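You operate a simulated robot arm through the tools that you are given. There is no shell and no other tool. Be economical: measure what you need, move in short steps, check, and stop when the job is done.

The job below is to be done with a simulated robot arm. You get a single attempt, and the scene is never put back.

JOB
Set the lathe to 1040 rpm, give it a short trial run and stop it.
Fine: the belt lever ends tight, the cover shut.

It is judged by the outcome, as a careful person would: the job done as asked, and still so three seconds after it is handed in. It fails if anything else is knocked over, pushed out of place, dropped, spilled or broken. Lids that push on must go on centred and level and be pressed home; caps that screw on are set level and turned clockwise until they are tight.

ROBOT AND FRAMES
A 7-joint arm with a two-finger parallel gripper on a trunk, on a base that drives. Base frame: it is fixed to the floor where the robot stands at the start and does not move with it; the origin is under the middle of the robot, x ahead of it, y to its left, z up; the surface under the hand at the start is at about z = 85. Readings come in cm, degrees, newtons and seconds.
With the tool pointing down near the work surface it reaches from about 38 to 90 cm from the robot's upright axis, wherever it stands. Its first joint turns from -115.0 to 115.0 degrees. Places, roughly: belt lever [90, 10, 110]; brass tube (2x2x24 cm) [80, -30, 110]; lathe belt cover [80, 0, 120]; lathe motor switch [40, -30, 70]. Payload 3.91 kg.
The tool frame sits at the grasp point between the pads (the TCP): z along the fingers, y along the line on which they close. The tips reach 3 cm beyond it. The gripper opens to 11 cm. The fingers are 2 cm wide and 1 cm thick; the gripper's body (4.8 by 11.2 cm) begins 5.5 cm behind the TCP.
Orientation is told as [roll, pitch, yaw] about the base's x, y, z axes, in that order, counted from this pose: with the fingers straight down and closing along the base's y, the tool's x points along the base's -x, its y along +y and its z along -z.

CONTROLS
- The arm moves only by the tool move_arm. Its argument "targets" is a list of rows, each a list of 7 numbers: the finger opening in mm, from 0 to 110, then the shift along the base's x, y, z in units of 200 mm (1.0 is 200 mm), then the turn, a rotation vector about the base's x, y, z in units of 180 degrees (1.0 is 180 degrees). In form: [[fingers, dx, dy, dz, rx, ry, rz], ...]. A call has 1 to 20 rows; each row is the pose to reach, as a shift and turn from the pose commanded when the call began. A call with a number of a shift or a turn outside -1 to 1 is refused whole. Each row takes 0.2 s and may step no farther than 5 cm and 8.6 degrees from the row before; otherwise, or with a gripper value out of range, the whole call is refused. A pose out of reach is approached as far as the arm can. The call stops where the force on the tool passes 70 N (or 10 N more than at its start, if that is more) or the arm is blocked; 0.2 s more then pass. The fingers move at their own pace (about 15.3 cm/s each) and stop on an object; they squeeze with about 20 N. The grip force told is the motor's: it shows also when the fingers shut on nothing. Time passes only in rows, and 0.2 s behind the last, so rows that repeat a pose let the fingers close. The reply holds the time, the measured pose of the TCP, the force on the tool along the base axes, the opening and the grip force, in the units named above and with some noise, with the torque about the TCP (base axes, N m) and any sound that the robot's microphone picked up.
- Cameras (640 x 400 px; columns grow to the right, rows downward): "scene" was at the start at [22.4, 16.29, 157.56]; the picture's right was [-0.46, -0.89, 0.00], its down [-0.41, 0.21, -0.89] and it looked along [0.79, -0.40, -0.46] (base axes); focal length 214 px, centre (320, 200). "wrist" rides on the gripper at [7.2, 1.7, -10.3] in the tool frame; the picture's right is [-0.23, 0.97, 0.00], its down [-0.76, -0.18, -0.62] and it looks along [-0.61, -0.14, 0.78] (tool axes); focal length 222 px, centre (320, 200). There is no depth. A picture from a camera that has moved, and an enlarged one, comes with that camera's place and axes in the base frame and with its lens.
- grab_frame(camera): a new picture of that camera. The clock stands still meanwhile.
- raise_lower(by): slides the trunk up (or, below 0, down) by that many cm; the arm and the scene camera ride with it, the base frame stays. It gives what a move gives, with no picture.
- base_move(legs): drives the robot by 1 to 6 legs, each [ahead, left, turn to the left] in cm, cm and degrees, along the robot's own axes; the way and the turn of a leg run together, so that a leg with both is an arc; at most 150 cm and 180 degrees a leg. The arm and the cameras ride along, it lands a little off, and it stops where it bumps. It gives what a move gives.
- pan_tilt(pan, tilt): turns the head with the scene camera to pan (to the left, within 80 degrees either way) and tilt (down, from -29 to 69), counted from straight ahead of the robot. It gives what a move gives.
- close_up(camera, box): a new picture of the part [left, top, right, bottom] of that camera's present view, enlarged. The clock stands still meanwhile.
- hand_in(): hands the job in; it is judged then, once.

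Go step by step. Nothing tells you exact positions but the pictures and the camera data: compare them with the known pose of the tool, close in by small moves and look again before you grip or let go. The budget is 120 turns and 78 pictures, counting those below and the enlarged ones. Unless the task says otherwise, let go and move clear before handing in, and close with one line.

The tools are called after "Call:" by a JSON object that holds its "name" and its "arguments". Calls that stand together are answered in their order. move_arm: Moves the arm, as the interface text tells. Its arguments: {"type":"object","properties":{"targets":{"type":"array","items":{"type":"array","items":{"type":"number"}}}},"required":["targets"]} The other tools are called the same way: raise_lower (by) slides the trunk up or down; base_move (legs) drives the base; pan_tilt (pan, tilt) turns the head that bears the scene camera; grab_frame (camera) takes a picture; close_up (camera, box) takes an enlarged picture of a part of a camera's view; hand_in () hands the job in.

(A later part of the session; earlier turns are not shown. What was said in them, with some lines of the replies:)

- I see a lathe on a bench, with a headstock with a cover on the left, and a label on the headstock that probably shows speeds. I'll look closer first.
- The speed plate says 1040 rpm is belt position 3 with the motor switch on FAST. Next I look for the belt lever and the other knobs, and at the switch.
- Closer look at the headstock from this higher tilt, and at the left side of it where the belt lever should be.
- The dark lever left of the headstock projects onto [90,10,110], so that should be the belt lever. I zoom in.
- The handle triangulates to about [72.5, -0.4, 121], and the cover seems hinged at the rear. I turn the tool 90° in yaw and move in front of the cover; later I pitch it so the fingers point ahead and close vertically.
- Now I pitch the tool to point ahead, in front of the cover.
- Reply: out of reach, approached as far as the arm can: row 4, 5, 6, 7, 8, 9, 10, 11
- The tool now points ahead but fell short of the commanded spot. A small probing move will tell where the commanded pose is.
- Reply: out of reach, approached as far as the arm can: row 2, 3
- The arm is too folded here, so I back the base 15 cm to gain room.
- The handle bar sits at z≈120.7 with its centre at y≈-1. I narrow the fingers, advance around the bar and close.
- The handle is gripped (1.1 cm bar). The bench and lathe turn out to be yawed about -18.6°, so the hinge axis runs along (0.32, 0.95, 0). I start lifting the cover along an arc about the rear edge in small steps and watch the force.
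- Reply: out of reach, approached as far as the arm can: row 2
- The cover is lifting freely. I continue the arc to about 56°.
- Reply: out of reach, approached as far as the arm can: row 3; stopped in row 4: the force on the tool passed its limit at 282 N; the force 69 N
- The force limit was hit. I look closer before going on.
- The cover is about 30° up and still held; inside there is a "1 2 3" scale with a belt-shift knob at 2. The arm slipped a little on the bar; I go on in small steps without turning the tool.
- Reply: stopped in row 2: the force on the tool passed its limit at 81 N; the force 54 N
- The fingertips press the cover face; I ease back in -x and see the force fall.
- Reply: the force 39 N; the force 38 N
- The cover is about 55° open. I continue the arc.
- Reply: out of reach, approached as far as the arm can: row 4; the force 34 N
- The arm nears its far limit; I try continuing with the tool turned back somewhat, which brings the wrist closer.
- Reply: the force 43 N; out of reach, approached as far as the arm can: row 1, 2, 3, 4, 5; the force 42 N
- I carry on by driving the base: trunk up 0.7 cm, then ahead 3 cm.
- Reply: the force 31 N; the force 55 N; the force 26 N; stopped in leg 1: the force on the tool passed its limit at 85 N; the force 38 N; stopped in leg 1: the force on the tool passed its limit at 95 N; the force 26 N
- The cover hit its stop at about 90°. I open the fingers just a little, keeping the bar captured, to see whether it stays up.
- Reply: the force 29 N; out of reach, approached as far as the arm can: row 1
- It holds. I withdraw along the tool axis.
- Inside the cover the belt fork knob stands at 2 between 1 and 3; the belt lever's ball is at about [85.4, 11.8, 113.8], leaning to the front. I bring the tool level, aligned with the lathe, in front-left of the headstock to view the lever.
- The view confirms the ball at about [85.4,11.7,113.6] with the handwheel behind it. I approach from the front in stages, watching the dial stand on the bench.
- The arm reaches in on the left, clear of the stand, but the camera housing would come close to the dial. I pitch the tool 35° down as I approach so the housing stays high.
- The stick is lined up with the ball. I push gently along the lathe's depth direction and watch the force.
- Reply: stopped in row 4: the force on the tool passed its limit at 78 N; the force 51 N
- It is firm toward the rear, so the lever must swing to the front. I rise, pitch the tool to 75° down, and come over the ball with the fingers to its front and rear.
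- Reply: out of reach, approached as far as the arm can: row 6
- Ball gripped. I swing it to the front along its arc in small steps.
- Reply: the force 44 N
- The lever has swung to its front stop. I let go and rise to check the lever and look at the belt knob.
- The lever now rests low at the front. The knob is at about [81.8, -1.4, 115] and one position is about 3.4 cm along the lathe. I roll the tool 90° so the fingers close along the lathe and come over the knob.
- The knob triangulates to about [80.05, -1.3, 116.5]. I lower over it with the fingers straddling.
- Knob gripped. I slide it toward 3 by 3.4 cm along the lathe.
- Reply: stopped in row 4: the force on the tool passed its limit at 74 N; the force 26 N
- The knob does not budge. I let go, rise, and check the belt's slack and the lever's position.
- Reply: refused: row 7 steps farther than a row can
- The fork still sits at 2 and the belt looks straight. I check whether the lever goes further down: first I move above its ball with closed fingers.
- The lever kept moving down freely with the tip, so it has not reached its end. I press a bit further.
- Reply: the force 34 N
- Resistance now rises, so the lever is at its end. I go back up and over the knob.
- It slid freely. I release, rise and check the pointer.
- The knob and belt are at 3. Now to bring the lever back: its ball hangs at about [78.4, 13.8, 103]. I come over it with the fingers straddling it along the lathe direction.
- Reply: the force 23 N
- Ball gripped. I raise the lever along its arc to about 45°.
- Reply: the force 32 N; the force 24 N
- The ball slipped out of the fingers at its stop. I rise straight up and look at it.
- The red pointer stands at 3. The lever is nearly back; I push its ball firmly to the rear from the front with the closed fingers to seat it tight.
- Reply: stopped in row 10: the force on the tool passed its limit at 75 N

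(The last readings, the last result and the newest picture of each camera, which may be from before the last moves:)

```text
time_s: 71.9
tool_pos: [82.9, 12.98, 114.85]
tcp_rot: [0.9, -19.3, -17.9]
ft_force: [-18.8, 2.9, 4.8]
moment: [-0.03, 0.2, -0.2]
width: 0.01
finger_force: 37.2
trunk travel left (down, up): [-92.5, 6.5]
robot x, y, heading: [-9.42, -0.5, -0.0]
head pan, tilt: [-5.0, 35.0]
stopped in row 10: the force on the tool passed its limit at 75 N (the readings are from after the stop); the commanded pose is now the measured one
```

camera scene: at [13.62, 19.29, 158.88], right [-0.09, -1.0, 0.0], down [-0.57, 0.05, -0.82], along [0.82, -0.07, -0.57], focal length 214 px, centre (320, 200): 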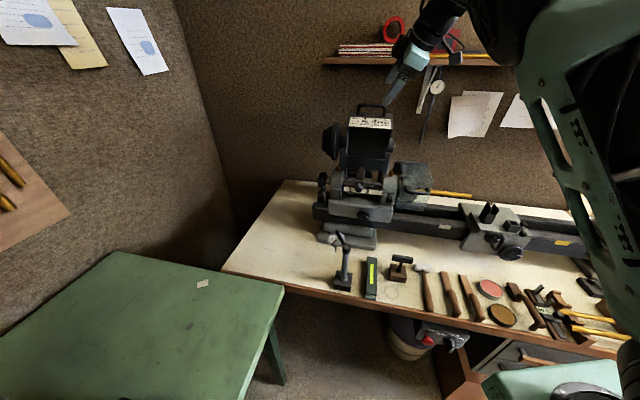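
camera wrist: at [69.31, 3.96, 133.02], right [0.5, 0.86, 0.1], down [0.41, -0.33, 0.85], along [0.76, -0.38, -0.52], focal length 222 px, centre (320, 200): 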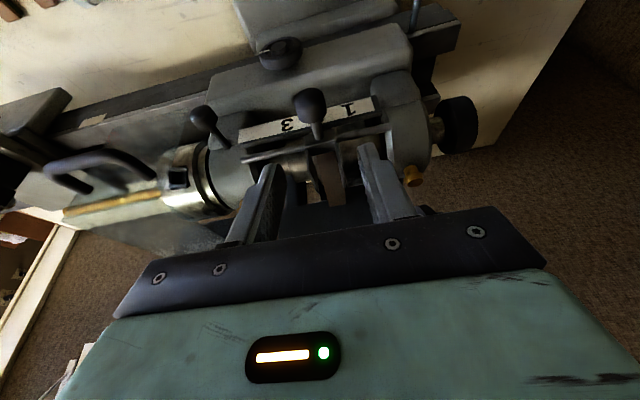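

Firm at the same place as at the start: the lever is tight. I retract, roll the tool back so the fingers close front-to-rear, and head for the cover handle.

Call:
{"name": "move_arm", "arguments": {"targets": [[0, -0.08, 0.027, 0.02, 0, 0, 0], [0, -0.12, 0.04, 0.2, 0, 0, 0], [10, -0.15, 0.04, 0.38, -0.0151, 0.0051, 0.0426], [20, -0.18, 0.0, 0.5, -0.0302, 0.0102, 0.0852], [30, -0.22, -0.06, 0.6, -0.0453, 0.0153, 0.1278], [40, -0.26, -0.13, 0.68, -0.0604, 0.0204, 0.1704], [50, -0.3, -0.2, 0.75, -0.0755, 0.0255, 0.213], [50, -0.34, -0.28, 0.8, -0.0905, 0.0305, 0.2555], [50, -0.38, -0.36, 0.85, -0.1056, 0.0356, 0.2981], [50, -0.41, -0.44, 0.9, -0.1207, 0.0407, 0.3407], [50, -0.44, -0.52, 0.94, -0.1358, 0.0458, 0.3833], [50, -0.47, -0.59, 0.97, -0.1509, 0.0509, 0.4259], [50, -0.495, -0.65, 1.0, -0.166, 0.056, 0.4685]]}}

Call:
{"name": "base_move", "arguments": {"legs": [[4, 0, 0]]}}

```text
time_s: 74.7
tool_pos: [73.26, -0.23, 134.86]
tcp_rot: [-19.4, 1.3, 71.9]
ft_force: [-1.1, 0.8, -0.8]
moment: [-0.03, -0.02, 0.02]
width: 5.04
finger_force: 0.0
trunk travel left (down, up): [-92.5, 6.5]
robot x, y, heading: [-9.82, -0.11, -0.2]
head pan, tilt: [-5.0, 35.0]
```

```text
time_s: 75.5
tool_pos: [77.26, -0.27, 134.92]
tcp_rot: [-19.4, 1.3, 71.8]
ft_force: [0.0, -0.4, 0.2]
moment: [-0.04, -0.01, -0.01]
width: 5.0
finger_force: 0.0
trunk travel left (down, up): [-92.5, 6.5]
robot x, y, heading: [-5.4, -0.49, -0.3]
head pan, tilt: [-5.0, 35.0]
```

Call:
{"name": "move_arm", "arguments": {"targets": [[50, -0.02, 0, 0.2, -0.006, -0.017, 0], [50, -0.02, 0, 0.42, -0.012, -0.035, 0], [50, 0, -0.02, 0.64, -0.0177, -0.0527, 0], [50, 0.05, -0.05, 0.83, -0.0177, -0.0527, 0], [50, 0.2, -0.12, 0.85, -0.0177, -0.0527, 0], [50, 0.397, -0.2065, 0.83, -0.0177, -0.0527, 0]]}}

Call:
{"name": "close_up", "arguments": {"camera": "wrist", "box": [160, 20, 480, 220]}}

```text
time_s: 77.0
tool_pos: [85.13, -4.41, 151.48]
tcp_rot: [-29.3, 1.2, 71.4]
ft_force: [-0.8, -0.2, 1.3]
moment: [0.02, -0.04, 0.02]
width: 5.01
finger_force: 0.0
trunk travel left (down, up): [-92.5, 6.5]
robot x, y, heading: [-5.18, -0.27, -0.2]
head pan, tilt: [-5.0, 35.0]
```

```text
2.00 times, centred on (320, 120) of wrist
camera zoom: at [76.76, -8.98, 159.78], right [-0.73, 0.48, -0.48], down [0.1, 0.78, 0.61], along [0.67, 0.4, -0.62], focal length 444 px, centre (320, 360)
```

zoom: 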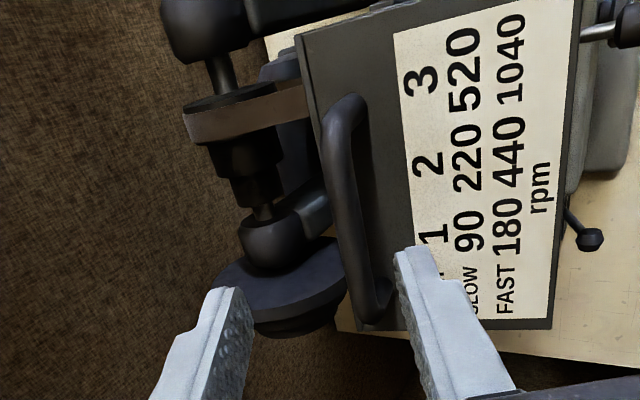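

The bar lies about 1.6 cm toward the front finger. I correct for it, advance along the tool axis and close.

Call:
{"name": "move_arm", "arguments": {"targets": [[50, -0.085, 0.029, 0, 0, 0, 0], [50, -0.02, 0.006, -0.12, 0, 0, 0], [50, 0.03, -0.01, -0.21, 0, 0, 0], [50, 0.081, -0.027, -0.303, 0, 0, 0], [0, 0.081, -0.027, -0.303, 0, 0, 0], [0, 0.081, -0.027, -0.303, 0, 0, 0], [0, 0.081, -0.027, -0.303, 0, 0, 0]]}}

```text
time_s: 78.5
tool_pos: [86.81, -4.85, 145.5]
tcp_rot: [-29.4, 1.3, 71.3]
ft_force: [2.9, -0.8, -3.6]
moment: [0.36, -0.09, -0.06]
width: 1.14
finger_force: 45.0
trunk travel left (down, up): [-92.5, 6.5]
robot x, y, heading: [-5.46, -0.59, -0.4]
head pan, tilt: [-5.0, 35.0]
```

Gripped. I lower the cover along the reverse arc, easing the tool's pitch as it comes down.

Call:
{"name": "move_arm", "arguments": {"targets": [[0, -0.044, 0.015, -0.01, -0.002, -0.006, 0], [0, -0.0886, 0.03, -0.024, -0.0041, -0.0121, 0], [0, -0.128, 0.043, -0.038, -0.006, -0.018, 0], [0, -0.167, 0.0565, -0.0535, -0.0082, -0.0242, 0], [0, -0.205, 0.069, -0.071, -0.01, -0.03, 0], [0, -0.243, 0.082, -0.09, -0.0123, -0.0363, 0], [0, -0.28, 0.094, -0.111, -0.0143, -0.0423, 0], [0, -0.316, 0.1066, -0.1335, -0.0164, -0.0484, 0]]}}

```text
time_s: 80.3
tool_pos: [80.83, -2.92, 142.4]
tcp_rot: [-38.4, 1.2, 71.3]
ft_force: [18.5, -1.2, -26.5]
moment: [0.41, -0.08, 0.1]
width: 1.14
finger_force: 45.0
trunk travel left (down, up): [-92.5, 6.5]
robot x, y, heading: [-5.54, -0.16, 0.2]
head pan, tilt: [-5.0, 35.0]
```

Call:
{"name": "move_arm", "arguments": {"targets": [[0, -0.02, 0.007, -0.045, -0.002, -0.006, 0], [0, -0.054, 0.018, -0.075, -0.0041, -0.0121, 0], [0, -0.086, 0.029, -0.103, -0.006, -0.018, 0], [0, -0.1185, 0.04, -0.131, -0.0082, -0.0242, 0], [0, -0.148, 0.05, -0.162, -0.01, -0.03, 0], [0, -0.178, 0.06, -0.193, -0.0123, -0.0363, 0], [0, -0.205, 0.069, -0.226, -0.0143, -0.0423, 0], [0, -0.232, 0.078, -0.26, -0.0164, -0.0484, 0]]}}

```text
time_s: 82.2
tool_pos: [75.84, -1.43, 137.59]
tcp_rot: [-47.9, 1.2, 71.1]
ft_force: [-4.7, 0.5, 5.1]
moment: [0.08, -0.1, 0.02]
width: 1.17
finger_force: 44.1
trunk travel left (down, up): [-92.5, 6.5]
robot x, y, heading: [-5.59, -0.16, 0.0]
head pan, tilt: [-5.0, 35.0]
```

Call:
{"name": "move_arm", "arguments": {"targets": [[0, -0.024, 0.008, -0.036, -0.002, -0.006, 0], [0, -0.048, 0.016, -0.0715, -0.0041, -0.0121, 0], [0, -0.07, 0.023, -0.109, -0.006, -0.018, 0], [0, -0.0905, 0.0306, -0.1475, -0.0082, -0.0242, 0], [0, -0.108, 0.0366, -0.187, -0.01, -0.03, 0], [0, -0.126, 0.0426, -0.227, -0.0123, -0.0363, 0], [0, -0.14, 0.047, -0.268, -0.0143, -0.0423, 0], [0, -0.155, 0.0523, -0.309, -0.0164, -0.0484, 0], [0, -0.166, 0.056, -0.35, -0.0185, -0.0545, 0]]}}

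```text
time_s: 84.2
tool_pos: [72.23, -0.1, 130.59]
tcp_rot: [-58.2, 1.2, 70.8]
ft_force: [-24.8, 1.8, 6.9]
moment: [-0.02, 0.17, -0.34]
width: 1.15
finger_force: 44.9
trunk travel left (down, up): [-92.5, 6.5]
robot x, y, heading: [-5.55, -0.11, -0.3]
head pan, tilt: [-5.0, 35.0]
```

Call:
{"name": "move_arm", "arguments": {"targets": [[0, -0.03, 0.01, -0.043, -0.002, -0.006, 0], [0, -0.041, 0.014, -0.085, -0.0041, -0.0121, 0], [0, -0.05, 0.017, -0.128, -0.006, -0.018, 0], [0, -0.057, 0.019, -0.1715, -0.0082, -0.0242, 0], [0, -0.061, 0.02, -0.215, -0.01, -0.03, 0], [0, -0.064, 0.0216, -0.259, -0.0123, -0.0363, 0], [0, -0.064, 0.022, -0.303, -0.0143, -0.0423, 0], [0, -0.0645, 0.022, -0.347, -0.0164, -0.0484, 0], [0, -0.062, 0.021, -0.39, -0.0185, -0.0545, 0]]}}

```text
time_s: 86.2
tool_pos: [71.02, 0.17, 122.56]
tcp_rot: [-68.4, 1.1, 70.7]
ft_force: [-20.2, -3.3, -3.2]
moment: [-0.16, 0.3, -1.04]
width: 1.14
finger_force: 44.1
trunk travel left (down, up): [-92.5, 6.5]
robot x, y, heading: [-5.7, -0.09, -0.2]
head pan, tilt: [-5.0, 35.0]
```

Call:
{"name": "move_arm", "arguments": {"targets": [[0, -0.01, 0.003, -0.025, 0, 0, 0], [0, -0.01, 0.003, -0.05, 0, 0, 0], [0, -0.01, 0.003, -0.075, 0, 0, 0], [0, -0.01, 0.003, -0.1, 0, 0, 0], [0, -0.01, 0.003, -0.125, 0, 0, 0]]}}

```text
time_s: 87.3
tool_pos: [71.24, 0.21, 121.1]
tcp_rot: [-69.9, 0.6, 70.5]
ft_force: [-15.7, -6.9, 60.2]
moment: [-0.43, -0.76, 0.14]
width: 1.16
finger_force: 44.8
trunk travel left (down, up): [-92.5, 6.5]
robot x, y, heading: [-5.55, 0.03, -0.1]
head pan, tilt: [-5.0, 35.0]
```

The cover is shut firmly (60 N reaction). I let go and back off, then drive back and lower the trunk for the motor switch under the bench edge.

Call:
{"name": "move_arm", "arguments": {"targets": [[40, 0, 0, 0, 0, 0, 0], [40, 0, 0, 0.01, 0, 0, 0], [40, -0.08, 0.027, 0.03, 0, 0, 0], [40, -0.2, 0.06, 0.06, 0, 0, 0], [40, -0.2, 0.06, 0.25, 0, 0, 0]]}}

Call:
{"name": "base_move", "arguments": {"legs": [[-30, 0, 0], [0, -20, 0]]}}

Call:
{"name": "pan_tilt", "arguments": {"pan": -12, "tilt": 45}}

Call:
{"name": "grab_frame", "arguments": {"camera": "scene"}}

```text
time_s: 88.5
tool_pos: [66.98, 1.42, 125.18]
tcp_rot: [-68.5, 1.1, 70.7]
ft_force: [-0.5, -0.6, -0.4]
moment: [0.0, -0.01, -0.03]
width: 4.0
finger_force: 0.0
trunk travel left (down, up): [-92.5, 6.5]
robot x, y, heading: [-5.54, -0.07, -0.1]
head pan, tilt: [-5.0, 35.0]
```

```text
time_s: 91.8
tool_pos: [36.41, -18.41, 125.19]
tcp_rot: [-68.6, 1.1, 70.7]
ft_force: [0.0, 0.7, -0.5]
moment: [-0.03, -0.01, 0.0]
width: 4.02
finger_force: 0.0
trunk travel left (down, up): [-92.5, 6.5]
robot x, y, heading: [-36.46, -20.13, -0.1]
head pan, tilt: [-5.0, 35.0]
```

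```text
time_s: 92.5
tool_pos: [36.37, -18.55, 125.06]
tcp_rot: [-68.6, 1.0, 70.7]
ft_force: [0.0, -0.6, 1.0]
moment: [0.01, 0.03, -0.02]
width: 4.0
finger_force: 0.0
trunk travel left (down, up): [-92.5, 6.5]
robot x, y, heading: [-36.03, -20.12, 0.2]
head pan, tilt: [-12.0, 45.0]
```

```text
9 pictures are left
camera scene: at [-14.02, -1.49, 157.41], right [-0.21, -0.98, 0.0], down [-0.69, 0.15, -0.71], along [0.69, -0.15, -0.71], focal length 214 px, centre (320, 200)
```

scene: 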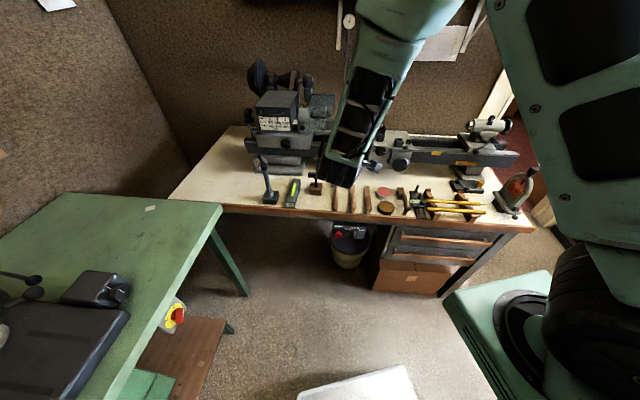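

Call:
{"name": "close_up", "arguments": {"camera": "scene", "box": [325, 215, 385, 255]}}

```text
10.00 times, centred on (355, 235) of scene
camera zoom: at [-14.02, -1.49, 157.41], right [-0.21, -0.98, 0.0], down [-0.69, 0.15, -0.71], along [0.69, -0.15, -0.71], focal length 2145 px, centre (-30, -150)
```

zoom: 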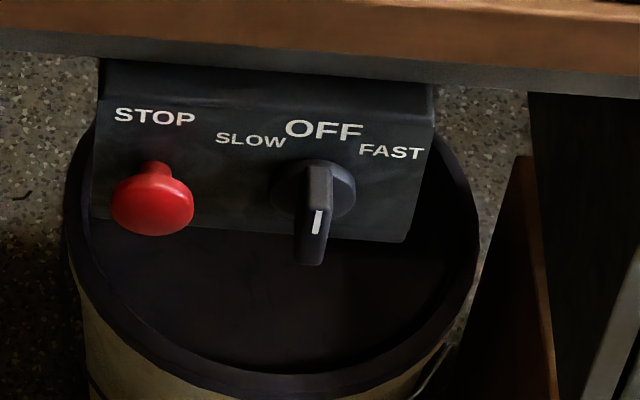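

The selector points to OFF, with FAST clockwise, and a red STOP beside it. I back off a little, lower the trunk, and roll the hand so the fingers close along the bench direction with the camera on top.

Call:
{"name": "base_move", "arguments": {"legs": [[-15, -10, 0]]}}

Call:
{"name": "raise_lower", "arguments": {"by": -45}}

Call:
{"name": "move_arm", "arguments": {"targets": [[40, 0, 0, 0, -0.0401, 0.0135, 0.0167], [40, 0, 0, 0, -0.0802, 0.0269, 0.0335], [40, 0, 0, 0, -0.1203, 0.0404, 0.0502], [40, 0, 0, 0, -0.1604, 0.0538, 0.0669], [40, 0, 0, 0, -0.2005, 0.0673, 0.0836], [40, 0, 0, 0, -0.2405, 0.0807, 0.1004], [40, 0, 0, 0, -0.2806, 0.0942, 0.1171], [40, 0, 0, 0, -0.3207, 0.1076, 0.1338], [40, 0, 0, 0, -0.3608, 0.1211, 0.1505], [40, 0, 0, 0, -0.4009, 0.1345, 0.1673], [40, 0, 0, 0, -0.441, 0.148, 0.184]]}}

Call:
{"name": "grab_frame", "arguments": {"camera": "wrist"}}

```text
time_s: 94.0
tool_pos: [21.4, -28.58, 125.16]
tcp_rot: [-68.5, 1.1, 70.6]
ft_force: [0.1, 0.4, 0.1]
moment: [0.04, -0.01, 0.02]
width: 4.01
finger_force: 0.0
trunk travel left (down, up): [-92.5, 6.5]
robot x, y, heading: [-51.21, -30.17, -0.3]
head pan, tilt: [-12.0, 45.0]
```

```text
refused: -45 is not a number from -40 to 40
```

```text
time_s: 96.5
tool_pos: [21.38, -28.74, 125.16]
tcp_rot: [2.1, 69.6, 163.9]
ft_force: [-0.4, 0.7, -0.6]
moment: [0.01, -0.01, 0.0]
width: 4.01
finger_force: 0.1
trunk travel left (down, up): [-92.5, 6.5]
robot x, y, heading: [-51.38, -30.3, -0.2]
head pan, tilt: [-12.0, 45.0]
```

```text
7 pictures are left
camera wrist: at [14.28, -27.86, 135.55], right [-0.38, -0.9, -0.2], down [-0.75, 0.43, -0.5], along [0.54, -0.04, -0.84], focal length 222 px, centre (320, 200)
```

wrist: 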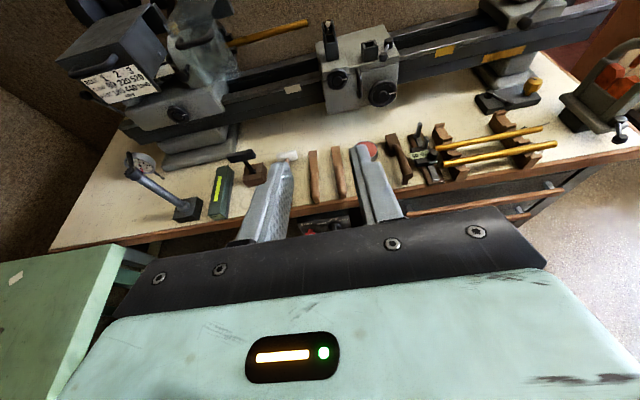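

Call:
{"name": "raise_lower", "arguments": {"by": -40}}

Call:
{"name": "raise_lower", "arguments": {"by": -8}}

Call:
{"name": "grab_frame", "arguments": {"camera": "wrist"}}

```text
time_s: 100.3
tool_pos: [21.53, -28.62, 85.08]
tcp_rot: [1.7, 69.6, 163.6]
ft_force: [-0.8, -0.5, 0.1]
moment: [0.02, 0.01, 0.01]
width: 4.0
finger_force: 0.1
trunk travel left (down, up): [-52.5, 46.5]
robot x, y, heading: [-51.22, -30.25, -0.2]
head pan, tilt: [-12.0, 45.0]
```

```text
time_s: 101.5
tool_pos: [21.44, -28.53, 77.07]
tcp_rot: [1.7, 69.6, 163.4]
ft_force: [0.1, 1.1, 0.0]
moment: [0.02, 0.01, 0.02]
width: 3.99
finger_force: 0.1
trunk travel left (down, up): [-44.5, 54.5]
robot x, y, heading: [-51.41, -30.45, -0.2]
head pan, tilt: [-12.0, 45.0]
```

```text
6 pictures are left
camera wrist: at [14.27, -27.87, 87.55], right [-0.38, -0.9, -0.2], down [-0.75, 0.43, -0.5], along [0.54, -0.04, -0.84], focal length 222 px, centre (320, 200)
```

wrist: 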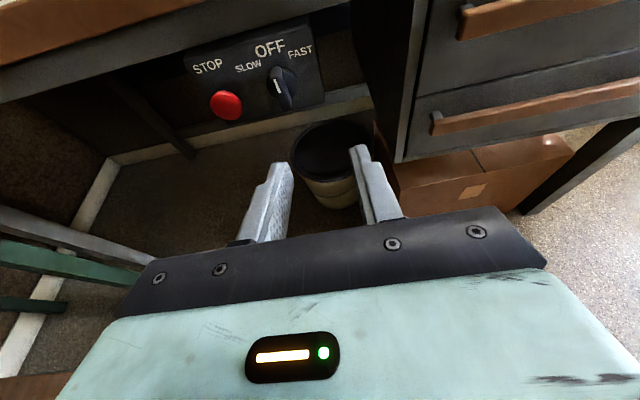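

The knob's base is at about [42.8, -31.1, 72.4] with the wing upright, panel nearly vertical. I drive up 10 cm and line up in front of it with the pitch near 10°.

Call:
{"name": "base_move", "arguments": {"legs": [[10, 0, 0]]}}

Call:
{"name": "move_arm", "arguments": {"targets": [[40, 0.05, 0, -0.06, -0.006, -0.018, 0], [40, 0.1, 0, -0.12, -0.012, -0.036, 0], [40, 0.168, 0, -0.17, -0.0177, -0.0527, 0]]}}

Call:
{"name": "close_up", "arguments": {"camera": "wrist", "box": [200, 20, 440, 220]}}

```text
time_s: 102.6
tool_pos: [31.44, -28.62, 77.12]
tcp_rot: [1.6, 69.7, 163.5]
ft_force: [0.1, 0.3, -1.1]
moment: [-0.01, -0.01, 0.03]
width: 4.0
finger_force: 0.0
trunk travel left (down, up): [-44.5, 54.5]
robot x, y, heading: [-41.34, -30.31, -0.2]
head pan, tilt: [-12.0, 45.0]
```

```text
time_s: 103.4
tool_pos: [34.81, -28.55, 73.7]
tcp_rot: [3.6, 79.6, 165.2]
ft_force: [-0.5, 0.0, 0.0]
moment: [-0.01, -0.04, -0.01]
width: 3.98
finger_force: 0.1
trunk travel left (down, up): [-44.5, 54.5]
robot x, y, heading: [-41.33, -30.46, -0.4]
head pan, tilt: [-12.0, 45.0]
```

```text
2.00 times, centred on (320, 120) of wrist
camera zoom: at [26.0, -27.3, 82.78], right [-0.34, -0.91, -0.21], down [-0.66, 0.4, -0.64], along [0.67, -0.08, -0.74], focal length 444 px, centre (320, 360)
```

zoom: 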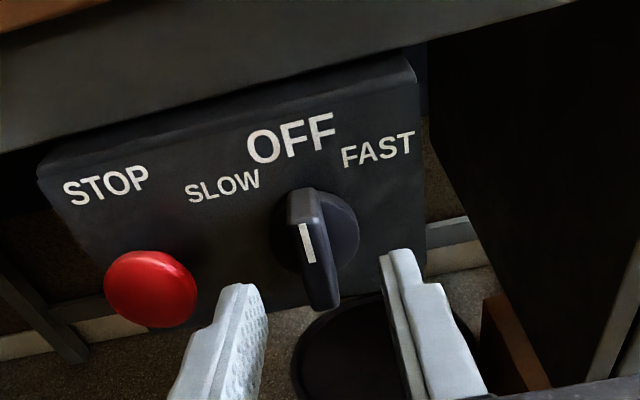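

Aligned. I advance over the wing and grip it.

Call:
{"name": "move_arm", "arguments": {"targets": [[40, 0.08, -0.02, -0.015, 0, 0, 0], [40, 0.16, -0.044, -0.03, 0, 0, 0], [40, 0.2, -0.055, -0.035, 0, 0, 0], [40, 0.232, -0.064, -0.04, 0, 0, 0], [0, 0.232, -0.064, -0.04, 0, 0, 0], [0, 0.232, -0.064, -0.04, 0, 0, 0]]}}

```text
time_s: 104.8
tool_pos: [39.45, -29.65, 73.08]
tcp_rot: [3.4, 79.6, 165.3]
ft_force: [11.2, 9.2, 0.6]
moment: [0.36, 0.23, 0.62]
width: 1.36
finger_force: 44.9
trunk travel left (down, up): [-44.5, 54.5]
robot x, y, heading: [-41.39, -30.51, -0.3]
head pan, tilt: [-12.0, 45.0]
```

Gripped. I turn clockwise toward FAST, about 45°, listening for the motor.

Call:
{"name": "move_arm", "arguments": {"targets": [[0, 0, 0, 0, 0.0363, -0.0122, -0.0068], [0, 0, 0, 0, 0.0726, -0.0244, -0.0136], [0, 0, 0, 0, 0.1089, -0.0366, -0.0204], [0, 0, 0, 0, 0.1452, -0.0488, -0.0272], [0, 0, 0, 0, 0.1815, -0.061, -0.034], [0, 0, 0, 0, 0.2178, -0.0732, -0.0408], [0, 0, 0, 0, 0.2383, -0.0801, -0.0446]]}}

```text
time_s: 106.4
tool_pos: [39.38, -30.42, 72.56]
tcp_rot: [-75.3, 44.1, 81.3]
ft_force: [-22.1, -36.7, -13.8]
moment: [-1.1, 0.61, 0.1]
width: 1.7
finger_force: 45.5
trunk travel left (down, up): [-44.5, 54.5]
robot x, y, heading: [-41.45, -30.48, -0.5]
head pan, tilt: [-12.0, 45.0]
```

No sound reported; I check the switch.

Call:
{"name": "close_up", "arguments": {"camera": "wrist", "box": [160, 20, 480, 220]}}

```text
2.00 times, centred on (320, 120) of wrist
camera zoom: at [28.4, -33.42, 78.34], right [-0.32, -0.45, -0.84], down [-0.44, 0.85, -0.29], along [0.84, 0.27, -0.46], focal length 444 px, centre (320, 360)
```

zoom: 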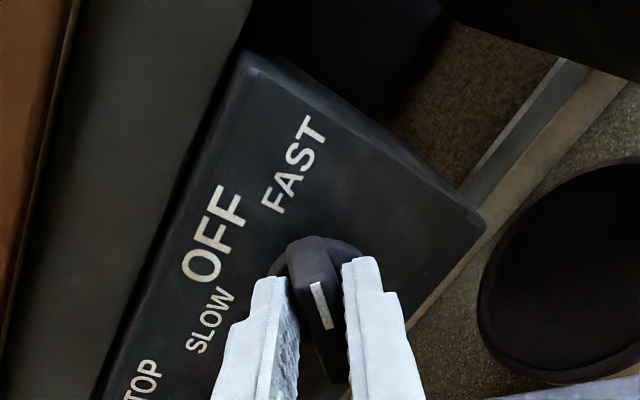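

The wing points about at FAST. I turn a little further to seat it and wait a moment.

Call:
{"name": "move_arm", "arguments": {"targets": [[0, 0, 0.01, 0, 0.0311, -0.0105, -0.0058], [0, 0, 0.01, 0, 0.0623, -0.0209, -0.0116], [0, 0, 0.01, 0, 0.0623, -0.0209, -0.0116], [0, 0, 0.01, 0, 0.0623, -0.0209, -0.0116]]}}

```text
time_s: 107.4
tool_pos: [39.17, -30.47, 72.69]
tcp_rot: [-77.6, 32.4, 77.5]
ft_force: [-20.0, -47.1, -23.2]
moment: [-1.27, 0.76, -0.15]
width: 2.13
finger_force: 44.9
trunk travel left (down, up): [-44.5, 54.5]
robot x, y, heading: [-41.3, -30.28, -0.4]
head pan, tilt: [-12.0, 45.0]
```

The wing is at its stop. I look up at the lathe to see whether the spindle turns.

Call:
{"name": "pan_tilt", "arguments": {"pan": 0, "tilt": 0}}

Call:
{"name": "close_up", "arguments": {"camera": "scene", "box": [260, 140, 400, 240]}}

```text
time_s: 108.5
tool_pos: [39.37, -30.51, 72.6]
tcp_rot: [-77.6, 32.3, 77.5]
ft_force: [-19.9, -46.0, -24.3]
moment: [-1.24, 0.43, -0.46]
width: 2.16
finger_force: 45.7
trunk travel left (down, up): [-44.5, 54.5]
robot x, y, heading: [-41.35, -30.21, -0.4]
head pan, tilt: [0.0, 0.0]
```

```text
4.00 times, centred on (330, 190) of scene
camera zoom: at [-17.86, -10.01, 116.51], right [0.0, -1.0, 0.0], down [0.0, 0.0, -1.0], along [1.0, 0.0, 0.0], focal length 858 px, centre (280, 240)
```

zoom: 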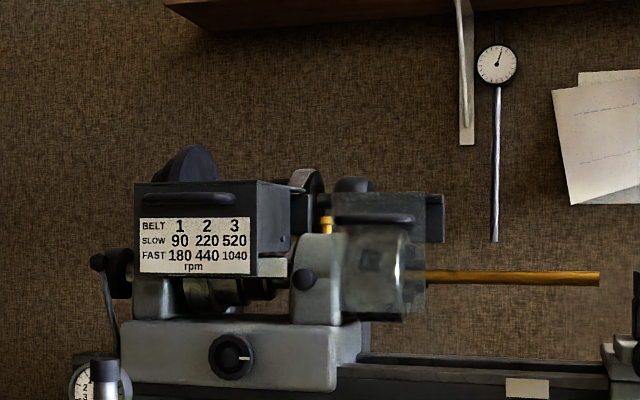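

The cover is flat and shut. I zoom at the chuck to judge whether it is spinning.

Call:
{"name": "close_up", "arguments": {"camera": "scene", "box": [320, 180, 376, 226]}}

```text
8.70 times, centred on (348, 203) of scene
camera zoom: at [-17.86, -10.01, 116.51], right [0.0, -1.0, 0.0], down [0.0, 0.0, -1.0], along [1.0, 0.0, 0.0], focal length 1865 px, centre (76, 174)
```

zoom: 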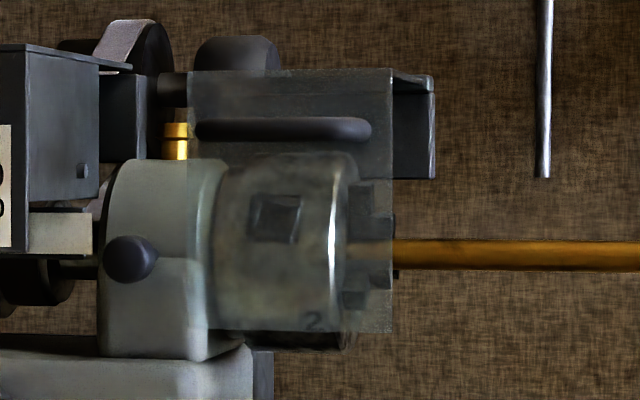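

The chuck stands at about its starting angle, so it is probably not running, and the grip has slipped round the wing: my hand sits above the knob's axis and its side force works against the turn. I shift the hand to the right and down so that it helps the turn.

Call:
{"name": "move_arm", "arguments": {"targets": [[0, -0.008, -0.024, 0, 0, 0, 0], [0, -0.016, -0.0474, 0, 0, 0, 0], [0, -0.023, -0.068, -0.01, 0, 0, 0], [0, -0.029, -0.085, -0.02, 0, 0, 0], [0, -0.029, -0.085, -0.02, 0, 0, 0]]}}

```text
time_s: 109.7
tool_pos: [39.21, -30.53, 72.59]
tcp_rot: [-78.3, 31.9, 78.9]
ft_force: [24.8, 20.7, -11.2]
moment: [-0.97, 0.19, 1.33]
width: 2.12
finger_force: 45.3
trunk travel left (down, up): [-44.5, 54.5]
robot x, y, heading: [-41.82, -30.43, -0.2]
head pan, tilt: [0.0, 0.0]
```

Call:
{"name": "close_up", "arguments": {"camera": "scene", "box": [275, 160, 373, 230]}}

```text
5.71 times, centred on (324, 195) of scene
camera zoom: at [-17.79, -9.74, 116.49], right [0.0, -1.0, 0.0], down [0.0, 0.0, -1.0], along [1.0, 0.0, 0.0], focal length 1226 px, centre (297, 229)
```

zoom: 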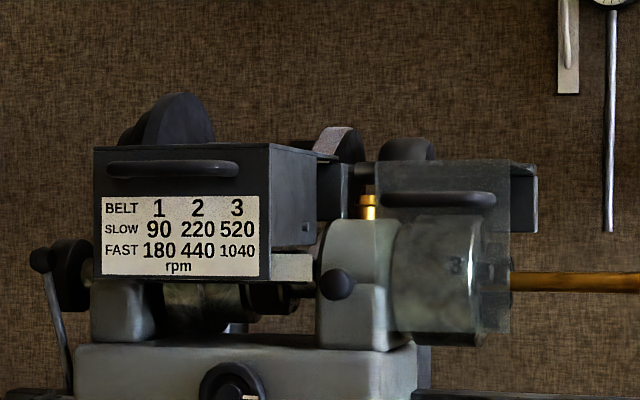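

Between the two pictures the chuck's key hole and jaws changed place, so the spindle is turning at FAST with belt 3. Now I stop it by turning the selector back to OFF.

Call:
{"name": "move_arm", "arguments": {"targets": [[0, 0.01, 0.03, 0.005, -0.0376, 0.0126, 0.007], [0, 0.02, 0.05, 0.01, -0.0752, 0.0253, 0.0141], [0, 0.025, 0.06, 0.015, -0.1127, 0.0379, 0.0211], [0, 0.029, 0.075, 0.02, -0.1503, 0.0505, 0.0281], [0, 0.029, 0.075, 0.02, -0.1879, 0.0631, 0.0351], [0, 0.029, 0.075, 0.02, -0.2255, 0.0758, 0.0422], [0, 0.029, 0.075, 0.02, -0.263, 0.0884, 0.0492], [0, 0.029, 0.075, 0.02, -0.3006, 0.101, 0.0562], [0, 0.029, 0.075, 0.02, -0.3006, 0.101, 0.0562]]}}

```text
time_s: 111.7
tool_pos: [39.5, -29.62, 73.08]
tcp_rot: [3.6, 79.7, 165.5]
ft_force: [1.9, 6.3, 13.6]
moment: [0.35, 0.7, 0.36]
width: 1.37
finger_force: 45.1
trunk travel left (down, up): [-44.5, 54.5]
robot x, y, heading: [-41.18, -30.13, -0.1]
head pan, tilt: [0.0, 0.0]
```

The wing is back at the same angle and width as at OFF. I release, back out and check it with the last picture.

Call:
{"name": "move_arm", "arguments": {"targets": [[40, 0, 0, 0, 0, 0, 0], [40, 0, 0, 0, 0, 0, 0], [40, -0.08, 0.027, 0.015, 0, 0, 0], [40, -0.232, 0.07, 0.04, 0, 0, 0]]}}

Call:
{"name": "close_up", "arguments": {"camera": "wrist", "box": [200, 20, 440, 220]}}

```text
time_s: 112.7
tool_pos: [34.82, -28.41, 73.84]
tcp_rot: [3.7, 79.6, 165.5]
ft_force: [-0.1, -1.0, -0.2]
moment: [0.0, -0.04, 0.03]
width: 4.0
finger_force: 0.0
trunk travel left (down, up): [-44.5, 54.5]
robot x, y, heading: [-41.18, -30.49, -0.3]
head pan, tilt: [0.0, 0.0]
```

```text
2.00 times, centred on (320, 120) of wrist
camera zoom: at [26.06, -27.22, 82.87], right [-0.34, -0.91, -0.21], down [-0.66, 0.4, -0.64], along [0.67, -0.08, -0.74], focal length 444 px, centre (320, 360)
```

zoom: 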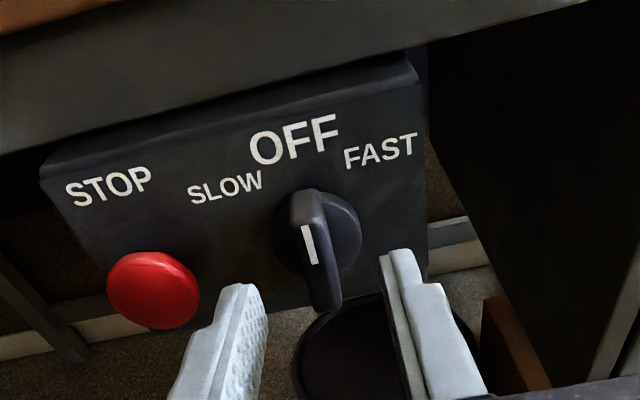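

The selector is at OFF, exactly as at the start. I drive clear of the bench and hand in.

Call:
{"name": "base_move", "arguments": {"legs": [[-12, 0, 0]]}}

Call:
{"name": "hand_in", "arguments": {}}

```text
time_s: 114.0
tool_pos: [22.62, -28.44, 73.91]
tcp_rot: [3.8, 79.5, 165.5]
ft_force: [-0.2, -0.3, -0.4]
moment: [0.03, -0.01, 0.01]
width: 3.98
finger_force: 0.1
trunk travel left (down, up): [-44.5, 54.5]
robot x, y, heading: [-53.56, -30.04, -0.5]
head pan, tilt: [0.0, 0.0]
```

```text
The job is handed in.
```

The lathe is set to 1040 rpm (belt on 3, motor switch at FAST), was run for about five seconds, and is stopped with the switch back at OFF. The belt lever is tight and the cover is shut. I heard no motor sound, so I judged that it ran from the chuck's changed position between two pictures.
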